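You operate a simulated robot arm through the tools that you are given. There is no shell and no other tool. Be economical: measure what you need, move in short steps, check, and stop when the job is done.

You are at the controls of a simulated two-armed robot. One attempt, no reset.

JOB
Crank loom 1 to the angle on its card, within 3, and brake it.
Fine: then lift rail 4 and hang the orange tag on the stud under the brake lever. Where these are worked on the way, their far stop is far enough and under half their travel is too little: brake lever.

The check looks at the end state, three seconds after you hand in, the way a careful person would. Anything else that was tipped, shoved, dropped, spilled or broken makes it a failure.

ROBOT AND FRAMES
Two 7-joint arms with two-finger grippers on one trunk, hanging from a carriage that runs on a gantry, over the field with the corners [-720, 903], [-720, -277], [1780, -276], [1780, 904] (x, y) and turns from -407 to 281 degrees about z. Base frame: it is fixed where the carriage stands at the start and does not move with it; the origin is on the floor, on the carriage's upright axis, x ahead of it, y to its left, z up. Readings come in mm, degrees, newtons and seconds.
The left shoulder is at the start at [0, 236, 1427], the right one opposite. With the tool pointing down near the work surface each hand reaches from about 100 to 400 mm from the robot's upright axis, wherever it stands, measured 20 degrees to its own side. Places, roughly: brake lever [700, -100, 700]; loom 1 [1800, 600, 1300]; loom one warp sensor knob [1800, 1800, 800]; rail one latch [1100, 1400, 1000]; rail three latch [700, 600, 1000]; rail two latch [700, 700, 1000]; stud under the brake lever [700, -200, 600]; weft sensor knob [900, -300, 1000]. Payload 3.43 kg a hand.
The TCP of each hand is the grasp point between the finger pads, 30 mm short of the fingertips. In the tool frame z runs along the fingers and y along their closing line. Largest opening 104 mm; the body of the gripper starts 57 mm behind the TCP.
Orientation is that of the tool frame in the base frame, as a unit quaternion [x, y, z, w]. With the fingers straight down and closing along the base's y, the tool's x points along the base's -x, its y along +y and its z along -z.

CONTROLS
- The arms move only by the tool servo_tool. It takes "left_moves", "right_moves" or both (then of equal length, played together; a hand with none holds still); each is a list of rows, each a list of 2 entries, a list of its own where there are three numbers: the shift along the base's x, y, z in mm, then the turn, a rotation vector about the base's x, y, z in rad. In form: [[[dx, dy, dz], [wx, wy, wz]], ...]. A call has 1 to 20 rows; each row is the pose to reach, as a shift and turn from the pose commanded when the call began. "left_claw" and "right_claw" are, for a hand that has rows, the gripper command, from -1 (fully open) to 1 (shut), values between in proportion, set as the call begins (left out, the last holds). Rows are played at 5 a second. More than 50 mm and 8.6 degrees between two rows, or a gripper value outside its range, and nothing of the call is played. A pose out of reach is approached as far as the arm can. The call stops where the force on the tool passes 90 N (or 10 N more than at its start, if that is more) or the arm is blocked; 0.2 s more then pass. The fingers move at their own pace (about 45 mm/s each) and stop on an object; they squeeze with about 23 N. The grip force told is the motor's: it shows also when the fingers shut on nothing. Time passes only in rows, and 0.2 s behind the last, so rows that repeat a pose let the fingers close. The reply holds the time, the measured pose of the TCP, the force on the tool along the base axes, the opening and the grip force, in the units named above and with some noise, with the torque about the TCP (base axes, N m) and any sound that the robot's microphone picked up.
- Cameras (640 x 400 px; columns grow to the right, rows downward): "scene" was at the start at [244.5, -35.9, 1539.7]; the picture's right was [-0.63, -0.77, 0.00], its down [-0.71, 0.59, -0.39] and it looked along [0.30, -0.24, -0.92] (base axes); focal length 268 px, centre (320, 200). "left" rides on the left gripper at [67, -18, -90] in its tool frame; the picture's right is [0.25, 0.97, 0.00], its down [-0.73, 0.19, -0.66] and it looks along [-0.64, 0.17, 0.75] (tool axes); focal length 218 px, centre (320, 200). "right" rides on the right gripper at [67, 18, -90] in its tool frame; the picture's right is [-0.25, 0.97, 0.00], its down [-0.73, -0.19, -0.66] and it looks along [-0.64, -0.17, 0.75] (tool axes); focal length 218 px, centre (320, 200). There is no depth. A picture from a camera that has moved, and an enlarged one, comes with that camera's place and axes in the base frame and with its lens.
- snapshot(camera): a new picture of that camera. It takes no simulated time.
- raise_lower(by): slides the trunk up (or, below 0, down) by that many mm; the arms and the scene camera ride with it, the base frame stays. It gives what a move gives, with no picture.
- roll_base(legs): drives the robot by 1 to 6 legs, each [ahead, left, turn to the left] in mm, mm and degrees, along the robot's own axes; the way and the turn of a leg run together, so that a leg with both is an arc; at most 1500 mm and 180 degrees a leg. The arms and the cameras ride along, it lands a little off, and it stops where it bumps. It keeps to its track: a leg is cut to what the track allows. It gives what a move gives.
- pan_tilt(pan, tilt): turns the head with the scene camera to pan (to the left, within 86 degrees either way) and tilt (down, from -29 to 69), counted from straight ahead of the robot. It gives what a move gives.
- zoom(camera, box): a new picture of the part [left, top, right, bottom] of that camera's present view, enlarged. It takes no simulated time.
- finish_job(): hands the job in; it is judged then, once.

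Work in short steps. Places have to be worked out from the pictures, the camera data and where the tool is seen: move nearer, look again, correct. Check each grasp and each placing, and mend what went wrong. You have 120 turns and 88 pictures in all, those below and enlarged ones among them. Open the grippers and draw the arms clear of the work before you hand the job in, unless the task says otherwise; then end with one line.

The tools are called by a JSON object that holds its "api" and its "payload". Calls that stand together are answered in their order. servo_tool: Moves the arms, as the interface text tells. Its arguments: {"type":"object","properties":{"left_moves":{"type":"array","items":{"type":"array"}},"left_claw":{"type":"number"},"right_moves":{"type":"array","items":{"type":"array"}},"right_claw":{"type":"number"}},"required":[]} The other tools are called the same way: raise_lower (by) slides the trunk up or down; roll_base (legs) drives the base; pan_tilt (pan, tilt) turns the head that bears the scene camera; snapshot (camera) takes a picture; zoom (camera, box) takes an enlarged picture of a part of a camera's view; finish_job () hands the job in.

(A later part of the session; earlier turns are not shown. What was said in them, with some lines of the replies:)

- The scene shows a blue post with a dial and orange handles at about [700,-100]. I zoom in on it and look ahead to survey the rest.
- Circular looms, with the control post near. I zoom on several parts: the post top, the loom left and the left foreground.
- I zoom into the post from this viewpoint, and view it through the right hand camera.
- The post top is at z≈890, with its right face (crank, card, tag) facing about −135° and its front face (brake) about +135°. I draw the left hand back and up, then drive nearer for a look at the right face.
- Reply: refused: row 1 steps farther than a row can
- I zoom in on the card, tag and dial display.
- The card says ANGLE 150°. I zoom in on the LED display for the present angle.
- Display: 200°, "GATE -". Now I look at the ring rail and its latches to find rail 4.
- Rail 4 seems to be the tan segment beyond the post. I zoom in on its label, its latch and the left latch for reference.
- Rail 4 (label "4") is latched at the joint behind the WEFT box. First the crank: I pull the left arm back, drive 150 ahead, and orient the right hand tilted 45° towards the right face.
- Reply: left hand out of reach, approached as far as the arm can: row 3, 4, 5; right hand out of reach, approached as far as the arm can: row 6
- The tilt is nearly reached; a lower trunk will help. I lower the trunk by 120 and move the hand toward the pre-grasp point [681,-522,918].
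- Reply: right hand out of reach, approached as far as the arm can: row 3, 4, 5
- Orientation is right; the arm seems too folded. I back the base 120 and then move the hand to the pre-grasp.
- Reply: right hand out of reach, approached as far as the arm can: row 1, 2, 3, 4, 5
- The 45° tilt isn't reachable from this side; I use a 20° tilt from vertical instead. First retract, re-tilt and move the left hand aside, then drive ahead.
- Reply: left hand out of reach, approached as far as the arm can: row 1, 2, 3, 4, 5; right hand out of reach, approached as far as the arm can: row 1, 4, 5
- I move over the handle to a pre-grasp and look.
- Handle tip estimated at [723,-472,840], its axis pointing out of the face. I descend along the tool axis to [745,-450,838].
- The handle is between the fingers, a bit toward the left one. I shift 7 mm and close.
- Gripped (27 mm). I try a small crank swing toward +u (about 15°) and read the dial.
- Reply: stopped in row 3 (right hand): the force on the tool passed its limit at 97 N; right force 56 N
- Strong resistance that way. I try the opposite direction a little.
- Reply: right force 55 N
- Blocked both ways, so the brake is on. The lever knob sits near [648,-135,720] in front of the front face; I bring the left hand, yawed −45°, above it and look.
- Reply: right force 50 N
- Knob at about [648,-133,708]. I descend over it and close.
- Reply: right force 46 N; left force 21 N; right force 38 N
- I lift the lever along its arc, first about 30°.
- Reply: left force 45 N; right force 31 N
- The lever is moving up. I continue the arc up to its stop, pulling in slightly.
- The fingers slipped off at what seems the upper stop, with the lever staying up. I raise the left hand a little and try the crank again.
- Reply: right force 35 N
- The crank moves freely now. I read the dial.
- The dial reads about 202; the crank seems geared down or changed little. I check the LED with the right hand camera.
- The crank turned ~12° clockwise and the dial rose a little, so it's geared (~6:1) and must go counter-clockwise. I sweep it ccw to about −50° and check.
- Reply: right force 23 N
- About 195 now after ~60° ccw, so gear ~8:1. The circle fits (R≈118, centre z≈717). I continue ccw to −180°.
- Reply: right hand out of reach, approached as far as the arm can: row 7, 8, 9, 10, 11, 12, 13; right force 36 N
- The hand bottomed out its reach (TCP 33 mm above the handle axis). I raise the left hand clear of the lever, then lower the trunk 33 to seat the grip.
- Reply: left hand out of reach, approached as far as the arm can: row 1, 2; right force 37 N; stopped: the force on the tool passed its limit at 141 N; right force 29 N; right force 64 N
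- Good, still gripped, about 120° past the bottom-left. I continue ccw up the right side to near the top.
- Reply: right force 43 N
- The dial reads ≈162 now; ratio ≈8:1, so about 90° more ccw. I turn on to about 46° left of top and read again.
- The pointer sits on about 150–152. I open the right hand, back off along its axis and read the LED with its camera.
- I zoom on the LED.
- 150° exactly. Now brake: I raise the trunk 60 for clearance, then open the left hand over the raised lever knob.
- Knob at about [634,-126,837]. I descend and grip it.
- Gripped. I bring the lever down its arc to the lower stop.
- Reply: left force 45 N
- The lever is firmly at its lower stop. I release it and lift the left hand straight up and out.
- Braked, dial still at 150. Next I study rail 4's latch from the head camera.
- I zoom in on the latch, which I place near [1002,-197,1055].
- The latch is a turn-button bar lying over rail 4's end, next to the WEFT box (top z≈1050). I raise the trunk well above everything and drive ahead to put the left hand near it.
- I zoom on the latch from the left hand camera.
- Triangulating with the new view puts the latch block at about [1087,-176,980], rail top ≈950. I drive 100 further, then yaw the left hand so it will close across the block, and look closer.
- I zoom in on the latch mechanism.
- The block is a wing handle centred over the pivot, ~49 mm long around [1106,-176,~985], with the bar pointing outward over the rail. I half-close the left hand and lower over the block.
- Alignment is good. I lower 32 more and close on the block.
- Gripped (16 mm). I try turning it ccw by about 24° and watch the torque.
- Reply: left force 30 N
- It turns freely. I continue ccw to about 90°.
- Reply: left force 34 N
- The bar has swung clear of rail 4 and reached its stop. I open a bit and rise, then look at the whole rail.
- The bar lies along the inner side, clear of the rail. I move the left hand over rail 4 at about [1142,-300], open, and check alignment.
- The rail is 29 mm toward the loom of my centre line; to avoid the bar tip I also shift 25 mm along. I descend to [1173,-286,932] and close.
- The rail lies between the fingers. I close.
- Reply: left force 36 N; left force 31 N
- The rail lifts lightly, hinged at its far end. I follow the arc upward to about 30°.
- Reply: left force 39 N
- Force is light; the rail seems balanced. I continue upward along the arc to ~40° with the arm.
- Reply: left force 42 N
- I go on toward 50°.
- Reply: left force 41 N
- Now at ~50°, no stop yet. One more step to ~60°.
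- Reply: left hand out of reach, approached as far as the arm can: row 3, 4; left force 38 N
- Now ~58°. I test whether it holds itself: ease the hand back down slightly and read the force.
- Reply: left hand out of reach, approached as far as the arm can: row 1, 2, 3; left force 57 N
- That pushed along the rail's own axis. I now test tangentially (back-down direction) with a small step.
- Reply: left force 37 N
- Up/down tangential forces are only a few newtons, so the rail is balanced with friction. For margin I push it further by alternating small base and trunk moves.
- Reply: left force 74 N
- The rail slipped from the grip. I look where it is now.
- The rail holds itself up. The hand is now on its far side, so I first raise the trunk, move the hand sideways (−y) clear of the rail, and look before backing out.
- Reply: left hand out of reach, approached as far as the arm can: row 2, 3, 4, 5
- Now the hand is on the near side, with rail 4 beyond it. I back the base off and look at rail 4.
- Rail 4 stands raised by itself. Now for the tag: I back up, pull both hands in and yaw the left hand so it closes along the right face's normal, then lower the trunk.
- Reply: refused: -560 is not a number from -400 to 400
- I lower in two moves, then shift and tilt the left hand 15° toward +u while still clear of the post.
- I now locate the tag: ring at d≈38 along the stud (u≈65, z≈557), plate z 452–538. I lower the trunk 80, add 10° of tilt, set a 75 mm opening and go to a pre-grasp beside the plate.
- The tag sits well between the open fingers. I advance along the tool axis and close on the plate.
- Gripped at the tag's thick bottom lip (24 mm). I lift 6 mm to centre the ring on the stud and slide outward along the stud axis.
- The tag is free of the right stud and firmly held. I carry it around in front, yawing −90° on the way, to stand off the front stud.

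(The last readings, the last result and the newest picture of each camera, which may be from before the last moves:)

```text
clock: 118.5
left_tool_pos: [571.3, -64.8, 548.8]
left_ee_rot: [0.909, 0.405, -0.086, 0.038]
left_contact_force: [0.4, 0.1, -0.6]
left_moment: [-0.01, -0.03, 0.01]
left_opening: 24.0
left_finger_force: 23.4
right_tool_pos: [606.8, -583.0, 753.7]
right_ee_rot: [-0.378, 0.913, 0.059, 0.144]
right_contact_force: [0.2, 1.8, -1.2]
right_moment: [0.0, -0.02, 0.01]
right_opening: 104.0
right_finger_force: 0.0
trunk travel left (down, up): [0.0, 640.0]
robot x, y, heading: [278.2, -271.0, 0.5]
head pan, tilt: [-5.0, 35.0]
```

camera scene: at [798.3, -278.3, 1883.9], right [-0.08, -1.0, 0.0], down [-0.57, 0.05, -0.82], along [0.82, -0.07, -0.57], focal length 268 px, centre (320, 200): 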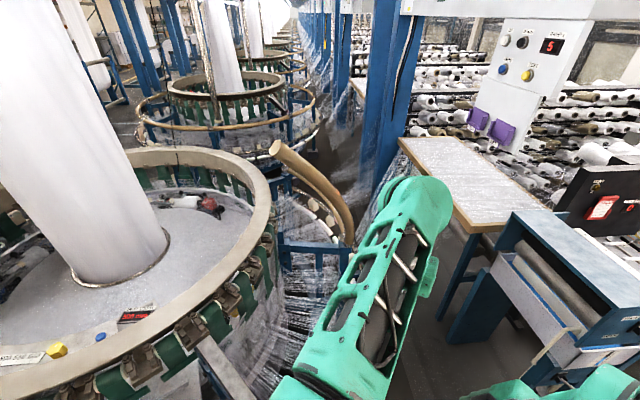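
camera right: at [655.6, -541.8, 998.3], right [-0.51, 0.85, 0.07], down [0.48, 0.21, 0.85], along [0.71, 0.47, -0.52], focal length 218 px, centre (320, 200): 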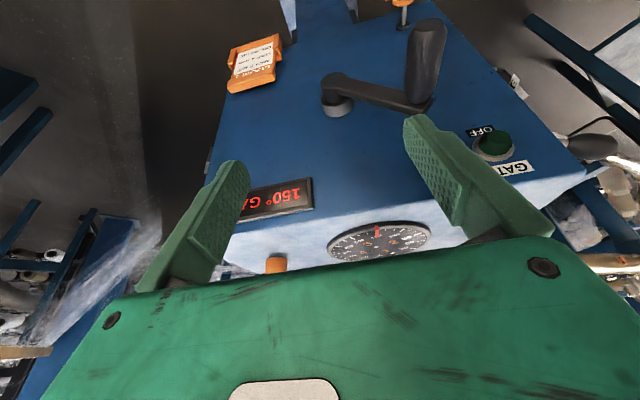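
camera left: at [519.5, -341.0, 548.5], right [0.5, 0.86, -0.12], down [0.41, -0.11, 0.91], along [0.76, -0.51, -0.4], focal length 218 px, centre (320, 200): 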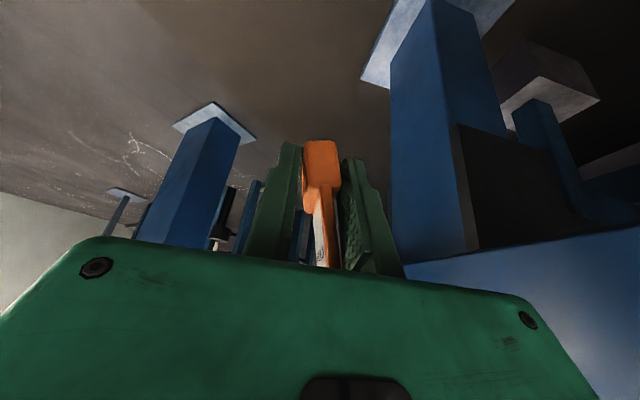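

Now I drive 70 ahead and look at tag and front stud from the left camera.

{"api": "roll_base", "payload": {"legs": [[70, 0, 0]]}}

{"api": "snapshot", "payload": {"camera": "left"}}

```text
clock: 119.5
left_tool_pos: [641.8, -64.9, 548.6]
left_ee_rot: [0.909, 0.407, -0.085, 0.04]
left_contact_force: [0.4, 0.3, 0.4]
left_moment: [0.06, 0.01, 0.0]
left_opening: 23.7
left_finger_force: 22.8
right_tool_pos: [674.1, -583.0, 754.2]
right_ee_rot: [-0.376, 0.913, 0.058, 0.143]
right_contact_force: [-0.4, -0.2, 0.3]
right_moment: [-0.02, 0.02, 0.01]
right_opening: 104.0
right_finger_force: 0.0
trunk travel left (down, up): [0.0, 640.0]
robot x, y, heading: [348.6, -273.2, 0.5]
head pan, tilt: [-5.0, 35.0]
```

```text
5 pictures are left
camera left: at [683.1, 8.9, 624.0], right [0.89, -0.46, -0.05], down [-0.25, -0.57, 0.78], along [-0.39, -0.68, -0.62], focal length 218 px, centre (320, 200)
```

left: 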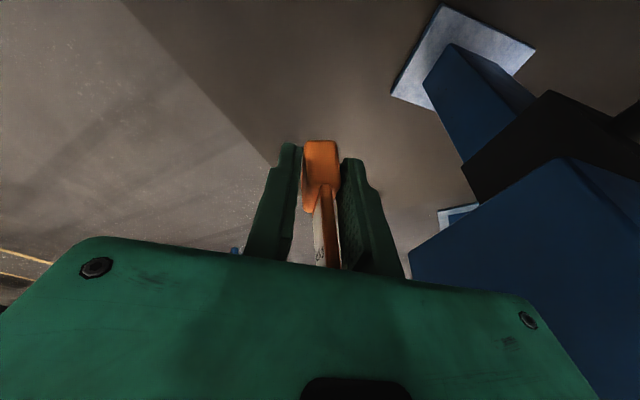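

The gripper hides the ring from this camera, so I aim the head down-left at the stud.

{"api": "pan_tilt", "payload": {"pan": 60, "tilt": 68}}

{"api": "snapshot", "payload": {"camera": "scene"}}

```text
clock: 120.8
left_tool_pos: [641.5, -64.5, 549.5]
left_ee_rot: [0.909, 0.406, -0.086, 0.039]
left_contact_force: [0.0, -0.5, 0.2]
left_moment: [-0.01, -0.01, 0.01]
left_opening: 23.4
left_finger_force: 23.3
right_tool_pos: [673.9, -583.3, 754.0]
right_ee_rot: [-0.377, 0.913, 0.059, 0.144]
right_contact_force: [-1.0, 0.0, 0.9]
right_moment: [0.0, 0.02, -0.01]
right_opening: 104.3
right_finger_force: 0.0
trunk travel left (down, up): [0.0, 640.0]
robot x, y, heading: [347.4, -271.4, 0.7]
head pan, tilt: [60.0, 68.0]
```

```text
4 pictures are left
camera scene: at [576.5, -220.4, 1201.0], right [0.87, -0.49, 0.0], down [-0.46, -0.81, -0.37], along [0.19, 0.33, -0.93], focal length 268 px, centre (320, 200)
```

scene: 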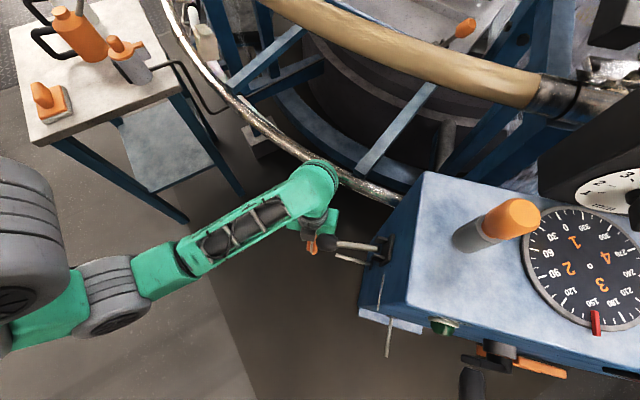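

I zoom in on the tag, knob and stud.

{"api": "zoom", "payload": {"camera": "scene", "box": [280, 200, 408, 280]}}

```text
5.00 times, centred on (344, 240) of scene
camera zoom: at [576.5, -220.4, 1201.0], right [0.87, -0.49, 0.0], down [-0.46, -0.81, -0.37], along [0.19, 0.33, -0.93], focal length 1339 px, centre (200, 0)
```

zoom: 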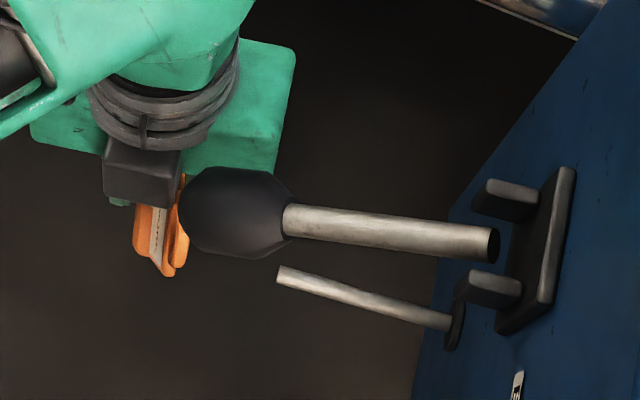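

The view confirms stud tip [664,-142,611] and the ring a few mm toward the loom of its axis. I add 5° of lean for lever clearance, correct the offset, and approach to just short of the stud tip.

{"api": "servo_tool", "payload": {"left_moves": [[[-7.6, -7.8, -5], [-0.0645, 0.0627, 0]], [[2, -17, -5], [-0.0645, 0.0627, 0]], [[12, -27, -5], [-0.0645, 0.0627, 0]], [[22, -37, -5], [-0.0645, 0.0627, 0]], [[30, -45, -5], [-0.0645, 0.0627, 0]], [[30, -45, -5], [-0.0645, 0.0627, 0]]]}}

{"api": "zoom", "payload": {"camera": "scene", "box": [290, 205, 386, 265]}}

```text
clock: 122.2
left_tool_pos: [665.2, -101.6, 541.5]
left_ee_rot: [0.904, 0.405, -0.128, 0.05]
left_contact_force: [-19.5, 24.1, 2.4]
left_moment: [-2.19, -1.61, -0.96]
left_opening: 24.6
left_finger_force: 23.0
right_tool_pos: [668.6, -576.1, 751.5]
right_ee_rot: [-0.376, 0.913, 0.061, 0.144]
right_contact_force: [0.3, 0.2, -0.2]
right_moment: [0.01, -0.02, -0.02]
right_opening: 104.0
right_finger_force: 0.1
trunk travel left (down, up): [0.0, 640.0]
robot x, y, heading: [345.9, -269.9, 0.2]
head pan, tilt: [60.0, 68.0]
```

```text
6.67 times, centred on (338, 235) of scene
camera zoom: at [572.8, -215.3, 1200.5], right [0.87, -0.49, -0.01], down [-0.46, -0.81, -0.38], along [0.18, 0.33, -0.93], focal length 1785 px, centre (200, -33)
```

zoom: 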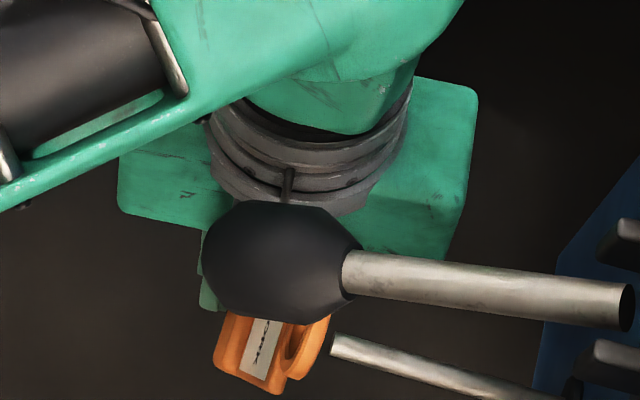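

The reading shows ~30 N along the stud axis with a moment arm ≈88 mm above the TCP: the stud tip is touching the upper rim of the ring. I back off, raise 15 mm and advance again.

{"api": "servo_tool", "payload": {"left_moves": [[[-8, 8, 3], [0, 0, 0]], [[-8, 8, 15], [0, 0, 0]], [[0, 0, 15], [0, 0, 0]], [[7, -7, 15], [0, 0, 0]], [[14, -14, 15], [0, 0, 0]]]}}

```text
clock: 123.4
left_tool_pos: [686.0, -122.4, 556.8]
left_ee_rot: [0.904, 0.405, -0.127, 0.056]
left_contact_force: [0.2, 0.0, 0.2]
left_moment: [-0.01, 0.01, -0.02]
left_opening: 23.0
left_finger_force: 23.2
right_tool_pos: [675.0, -583.4, 754.3]
right_ee_rot: [-0.377, 0.913, 0.059, 0.145]
right_contact_force: [0.7, 0.9, 0.4]
right_moment: [0.01, -0.01, 0.03]
right_opening: 104.0
right_finger_force: 0.1
trunk travel left (down, up): [0.0, 640.0]
robot x, y, heading: [348.6, -268.0, 0.4]
head pan, tilt: [60.0, 68.0]
```

No force and 29 mm beyond the earlier contact, so the ring appears threaded. I advance 10 mm more, then lower gently until the ring takes the stud.

{"api": "servo_tool", "payload": {"left_moves": [[[4, -4, 0], [0, 0, 0]], [[7, -7, 0], [0, 0, 0]], [[7, -7, -4], [0, 0, 0]], [[7, -7, -8], [0, 0, 0]]]}}

{"api": "zoom", "payload": {"camera": "scene", "box": [290, 205, 402, 275]}}

```text
clock: 124.4
left_tool_pos: [692.3, -130.1, 550.0]
left_ee_rot: [0.904, 0.404, -0.127, 0.055]
left_contact_force: [-0.4, 0.1, -0.5]
left_moment: [0.0, 0.03, -0.01]
left_opening: 23.2
left_finger_force: 23.0
right_tool_pos: [675.9, -583.0, 754.2]
right_ee_rot: [-0.378, 0.913, 0.058, 0.144]
right_contact_force: [-0.4, 0.3, 0.4]
right_moment: [0.01, 0.03, 0.01]
right_opening: 104.0
right_finger_force: 0.1
trunk travel left (down, up): [0.0, 640.0]
robot x, y, heading: [348.3, -272.7, 0.3]
head pan, tilt: [60.0, 68.0]
```

```text
5.71 times, centred on (346, 240) of scene
camera zoom: at [576.6, -220.4, 1201.1], right [0.87, -0.49, 0.0], down [-0.46, -0.81, -0.37], along [0.18, 0.33, -0.93], focal length 1530 px, centre (171, -29)
```

zoom: 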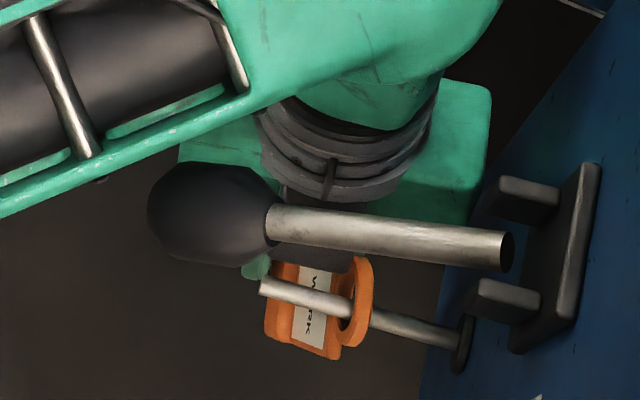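

The ring is threaded on the stud. I lower until it takes load, then open the fingers.

{"api": "servo_tool", "payload": {"left_moves": [[[0, 0, -3], [0, 0, 0]], [[0, 0, -5], [0, 0, 0]], [[0, 0, -7], [0, 0, 0]]]}}

{"api": "servo_tool", "payload": {"left_claw": 0.2, "left_moves": [[[0, 0, 0], [0, 0, 0]], [[0, 0, 0], [0, 0, 0]], [[0, 0, 0], [0, 0, 0]]]}}

```text
clock: 125.2
left_tool_pos: [693.9, -130.6, 544.7]
left_ee_rot: [0.905, 0.403, -0.125, 0.057]
left_contact_force: [-4.5, -1.8, 16.7]
left_moment: [-0.55, -0.24, -0.17]
left_opening: 22.7
left_finger_force: 22.6
right_tool_pos: [674.5, -583.3, 756.4]
right_ee_rot: [-0.377, 0.913, 0.058, 0.143]
right_contact_force: [0.4, 0.3, -0.3]
right_moment: [0.02, -0.02, -0.02]
right_opening: 103.6
right_finger_force: 0.1
trunk travel left (down, up): [0.0, 640.0]
robot x, y, heading: [346.3, -274.3, 0.5]
head pan, tilt: [60.0, 68.0]
```

```text
clock: 126.0
left_tool_pos: [693.7, -129.9, 542.8]
left_ee_rot: [0.904, 0.404, -0.128, 0.055]
left_contact_force: [-0.4, 0.1, 0.1]
left_moment: [0.0, -0.02, 0.0]
left_opening: 41.5
left_finger_force: 0.0
right_tool_pos: [674.7, -583.1, 754.0]
right_ee_rot: [-0.376, 0.913, 0.059, 0.144]
right_contact_force: [0.2, 0.8, -0.5]
right_moment: [-0.01, 0.0, 0.03]
right_opening: 104.0
right_finger_force: 0.0
trunk travel left (down, up): [0.0, 640.0]
robot x, y, heading: [345.7, -270.0, 0.4]
head pan, tilt: [60.0, 68.0]
```

The stud took the load and the fingers released. I open to ~80 mm, ease 12 mm sideways away from the stud, and rise straight up.

{"api": "servo_tool", "payload": {"left_claw": -0.5, "left_moves": [[[0, 0, 0], [0, 0, 0]], [[0, 0, 0], [0, 0, 0]], [[3.5, 3.6, 2], [0, 0, 0]], [[7, 7.2, 6], [0, 0, 0]], [[9, 9, 20], [0, 0, 0]], [[9, 9, 40], [0, 0, 0]], [[9, 9, 65], [0, 0, 0]], [[9, 9, 90], [0, 0, 0]], [[9, 9, 120], [0, 0, 0]], [[9, 9, 150], [0, 0, 0]], [[9, 9, 185], [0, 0, 0]], [[6, 12, 220], [0, 0, 0]], [[0, 18, 255], [0, 0, 0]]]}}

```text
clock: 128.8
left_tool_pos: [705.5, -130.1, 683.0]
left_ee_rot: [0.904, 0.404, -0.126, 0.056]
left_contact_force: [0.1, 1.9, 1.0]
left_moment: [-0.09, -0.05, 0.0]
left_opening: 77.7
left_finger_force: 0.1
left hand out of reach, approached as far as the arm can: row 10, 11, 12, 13
right_tool_pos: [673.7, -583.4, 754.5]
right_ee_rot: [-0.377, 0.913, 0.059, 0.144]
right_contact_force: [0.4, 0.5, -0.1]
right_moment: [0.0, 0.0, 0.02]
right_opening: 104.0
right_finger_force: 0.0
trunk travel left (down, up): [0.0, 640.0]
robot x, y, heading: [352.5, -271.1, 0.1]
head pan, tilt: [60.0, 68.0]
```

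Forces are nil. I raise the trunk 300 to take both arms clear, then back off the base.

{"api": "raise_lower", "payload": {"by": 300}}

{"api": "roll_base", "payload": {"legs": [[-200, 0, 0]]}}

{"api": "pan_tilt", "payload": {"pan": -10, "tilt": 42}}

{"api": "snapshot", "payload": {"camera": "scene"}}

```text
clock: 131.8
left_tool_pos: [706.9, -131.0, 981.9]
left_ee_rot: [0.904, 0.404, -0.126, 0.056]
left_contact_force: [0.0, 0.2, 0.6]
left_moment: [-0.01, 0.0, 0.01]
left_opening: 78.0
left_finger_force: 0.0
right_tool_pos: [674.2, -583.4, 1054.7]
right_ee_rot: [-0.377, 0.913, 0.058, 0.145]
right_contact_force: [0.1, -0.4, 0.4]
right_moment: [0.0, 0.0, 0.0]
right_opening: 104.0
right_finger_force: 0.1
trunk travel left (down, up): [-300.0, 340.0]
robot x, y, heading: [350.2, -268.1, 0.0]
head pan, tilt: [60.0, 68.0]
```

```text
clock: 133.4
left_tool_pos: [506.6, -131.2, 984.0]
left_ee_rot: [0.904, 0.405, -0.127, 0.055]
left_contact_force: [-0.6, 0.6, -0.5]
left_moment: [0.01, -0.03, -0.04]
left_opening: 77.8
left_finger_force: 0.1
right_tool_pos: [475.7, -584.8, 1055.0]
right_ee_rot: [-0.378, 0.913, 0.058, 0.143]
right_contact_force: [-0.2, 0.7, -0.9]
right_moment: [-0.01, -0.01, -0.03]
right_opening: 103.9
right_finger_force: 0.1
trunk travel left (down, up): [-300.0, 340.0]
robot x, y, heading: [152.1, -273.8, 0.6]
head pan, tilt: [60.0, 68.0]
```

```text
clock: 134.8
left_tool_pos: [508.2, -132.5, 981.8]
left_ee_rot: [0.903, 0.406, -0.126, 0.056]
left_contact_force: [0.1, 0.4, 0.1]
left_moment: [0.03, 0.04, -0.03]
left_opening: 77.8
left_finger_force: 0.0
right_tool_pos: [476.3, -584.2, 1056.0]
right_ee_rot: [-0.378, 0.913, 0.058, 0.144]
right_contact_force: [0.1, -0.1, 0.2]
right_moment: [-0.02, 0.0, 0.03]
right_opening: 104.1
right_finger_force: 0.0
trunk travel left (down, up): [-300.0, 340.0]
robot x, y, heading: [149.3, -277.2, 0.5]
head pan, tilt: [-10.0, 42.0]
```

```text
0 pictures are left
camera scene: at [431.7, -284.8, 1533.5], right [-0.16, -0.99, 0.0], down [-0.66, 0.11, -0.74], along [0.73, -0.12, -0.67], focal length 268 px, centre (320, 200)
```

scene: 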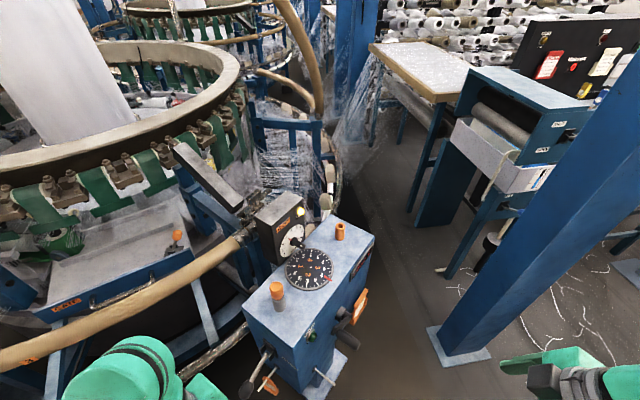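

The last picture shows rail 4 raised, the dial unmoved, the brake lever down and the tag on the stud under it. Both hands are open and clear, so I hand in.

{"api": "finish_job", "payload": {}}

```text
The job is handed in.
```

I cranked loom 1 to 150° and braked it, lifted rail 4 so it stays up by itself, and hung the orange tag on the stud under the brake lever; the job is handed in.
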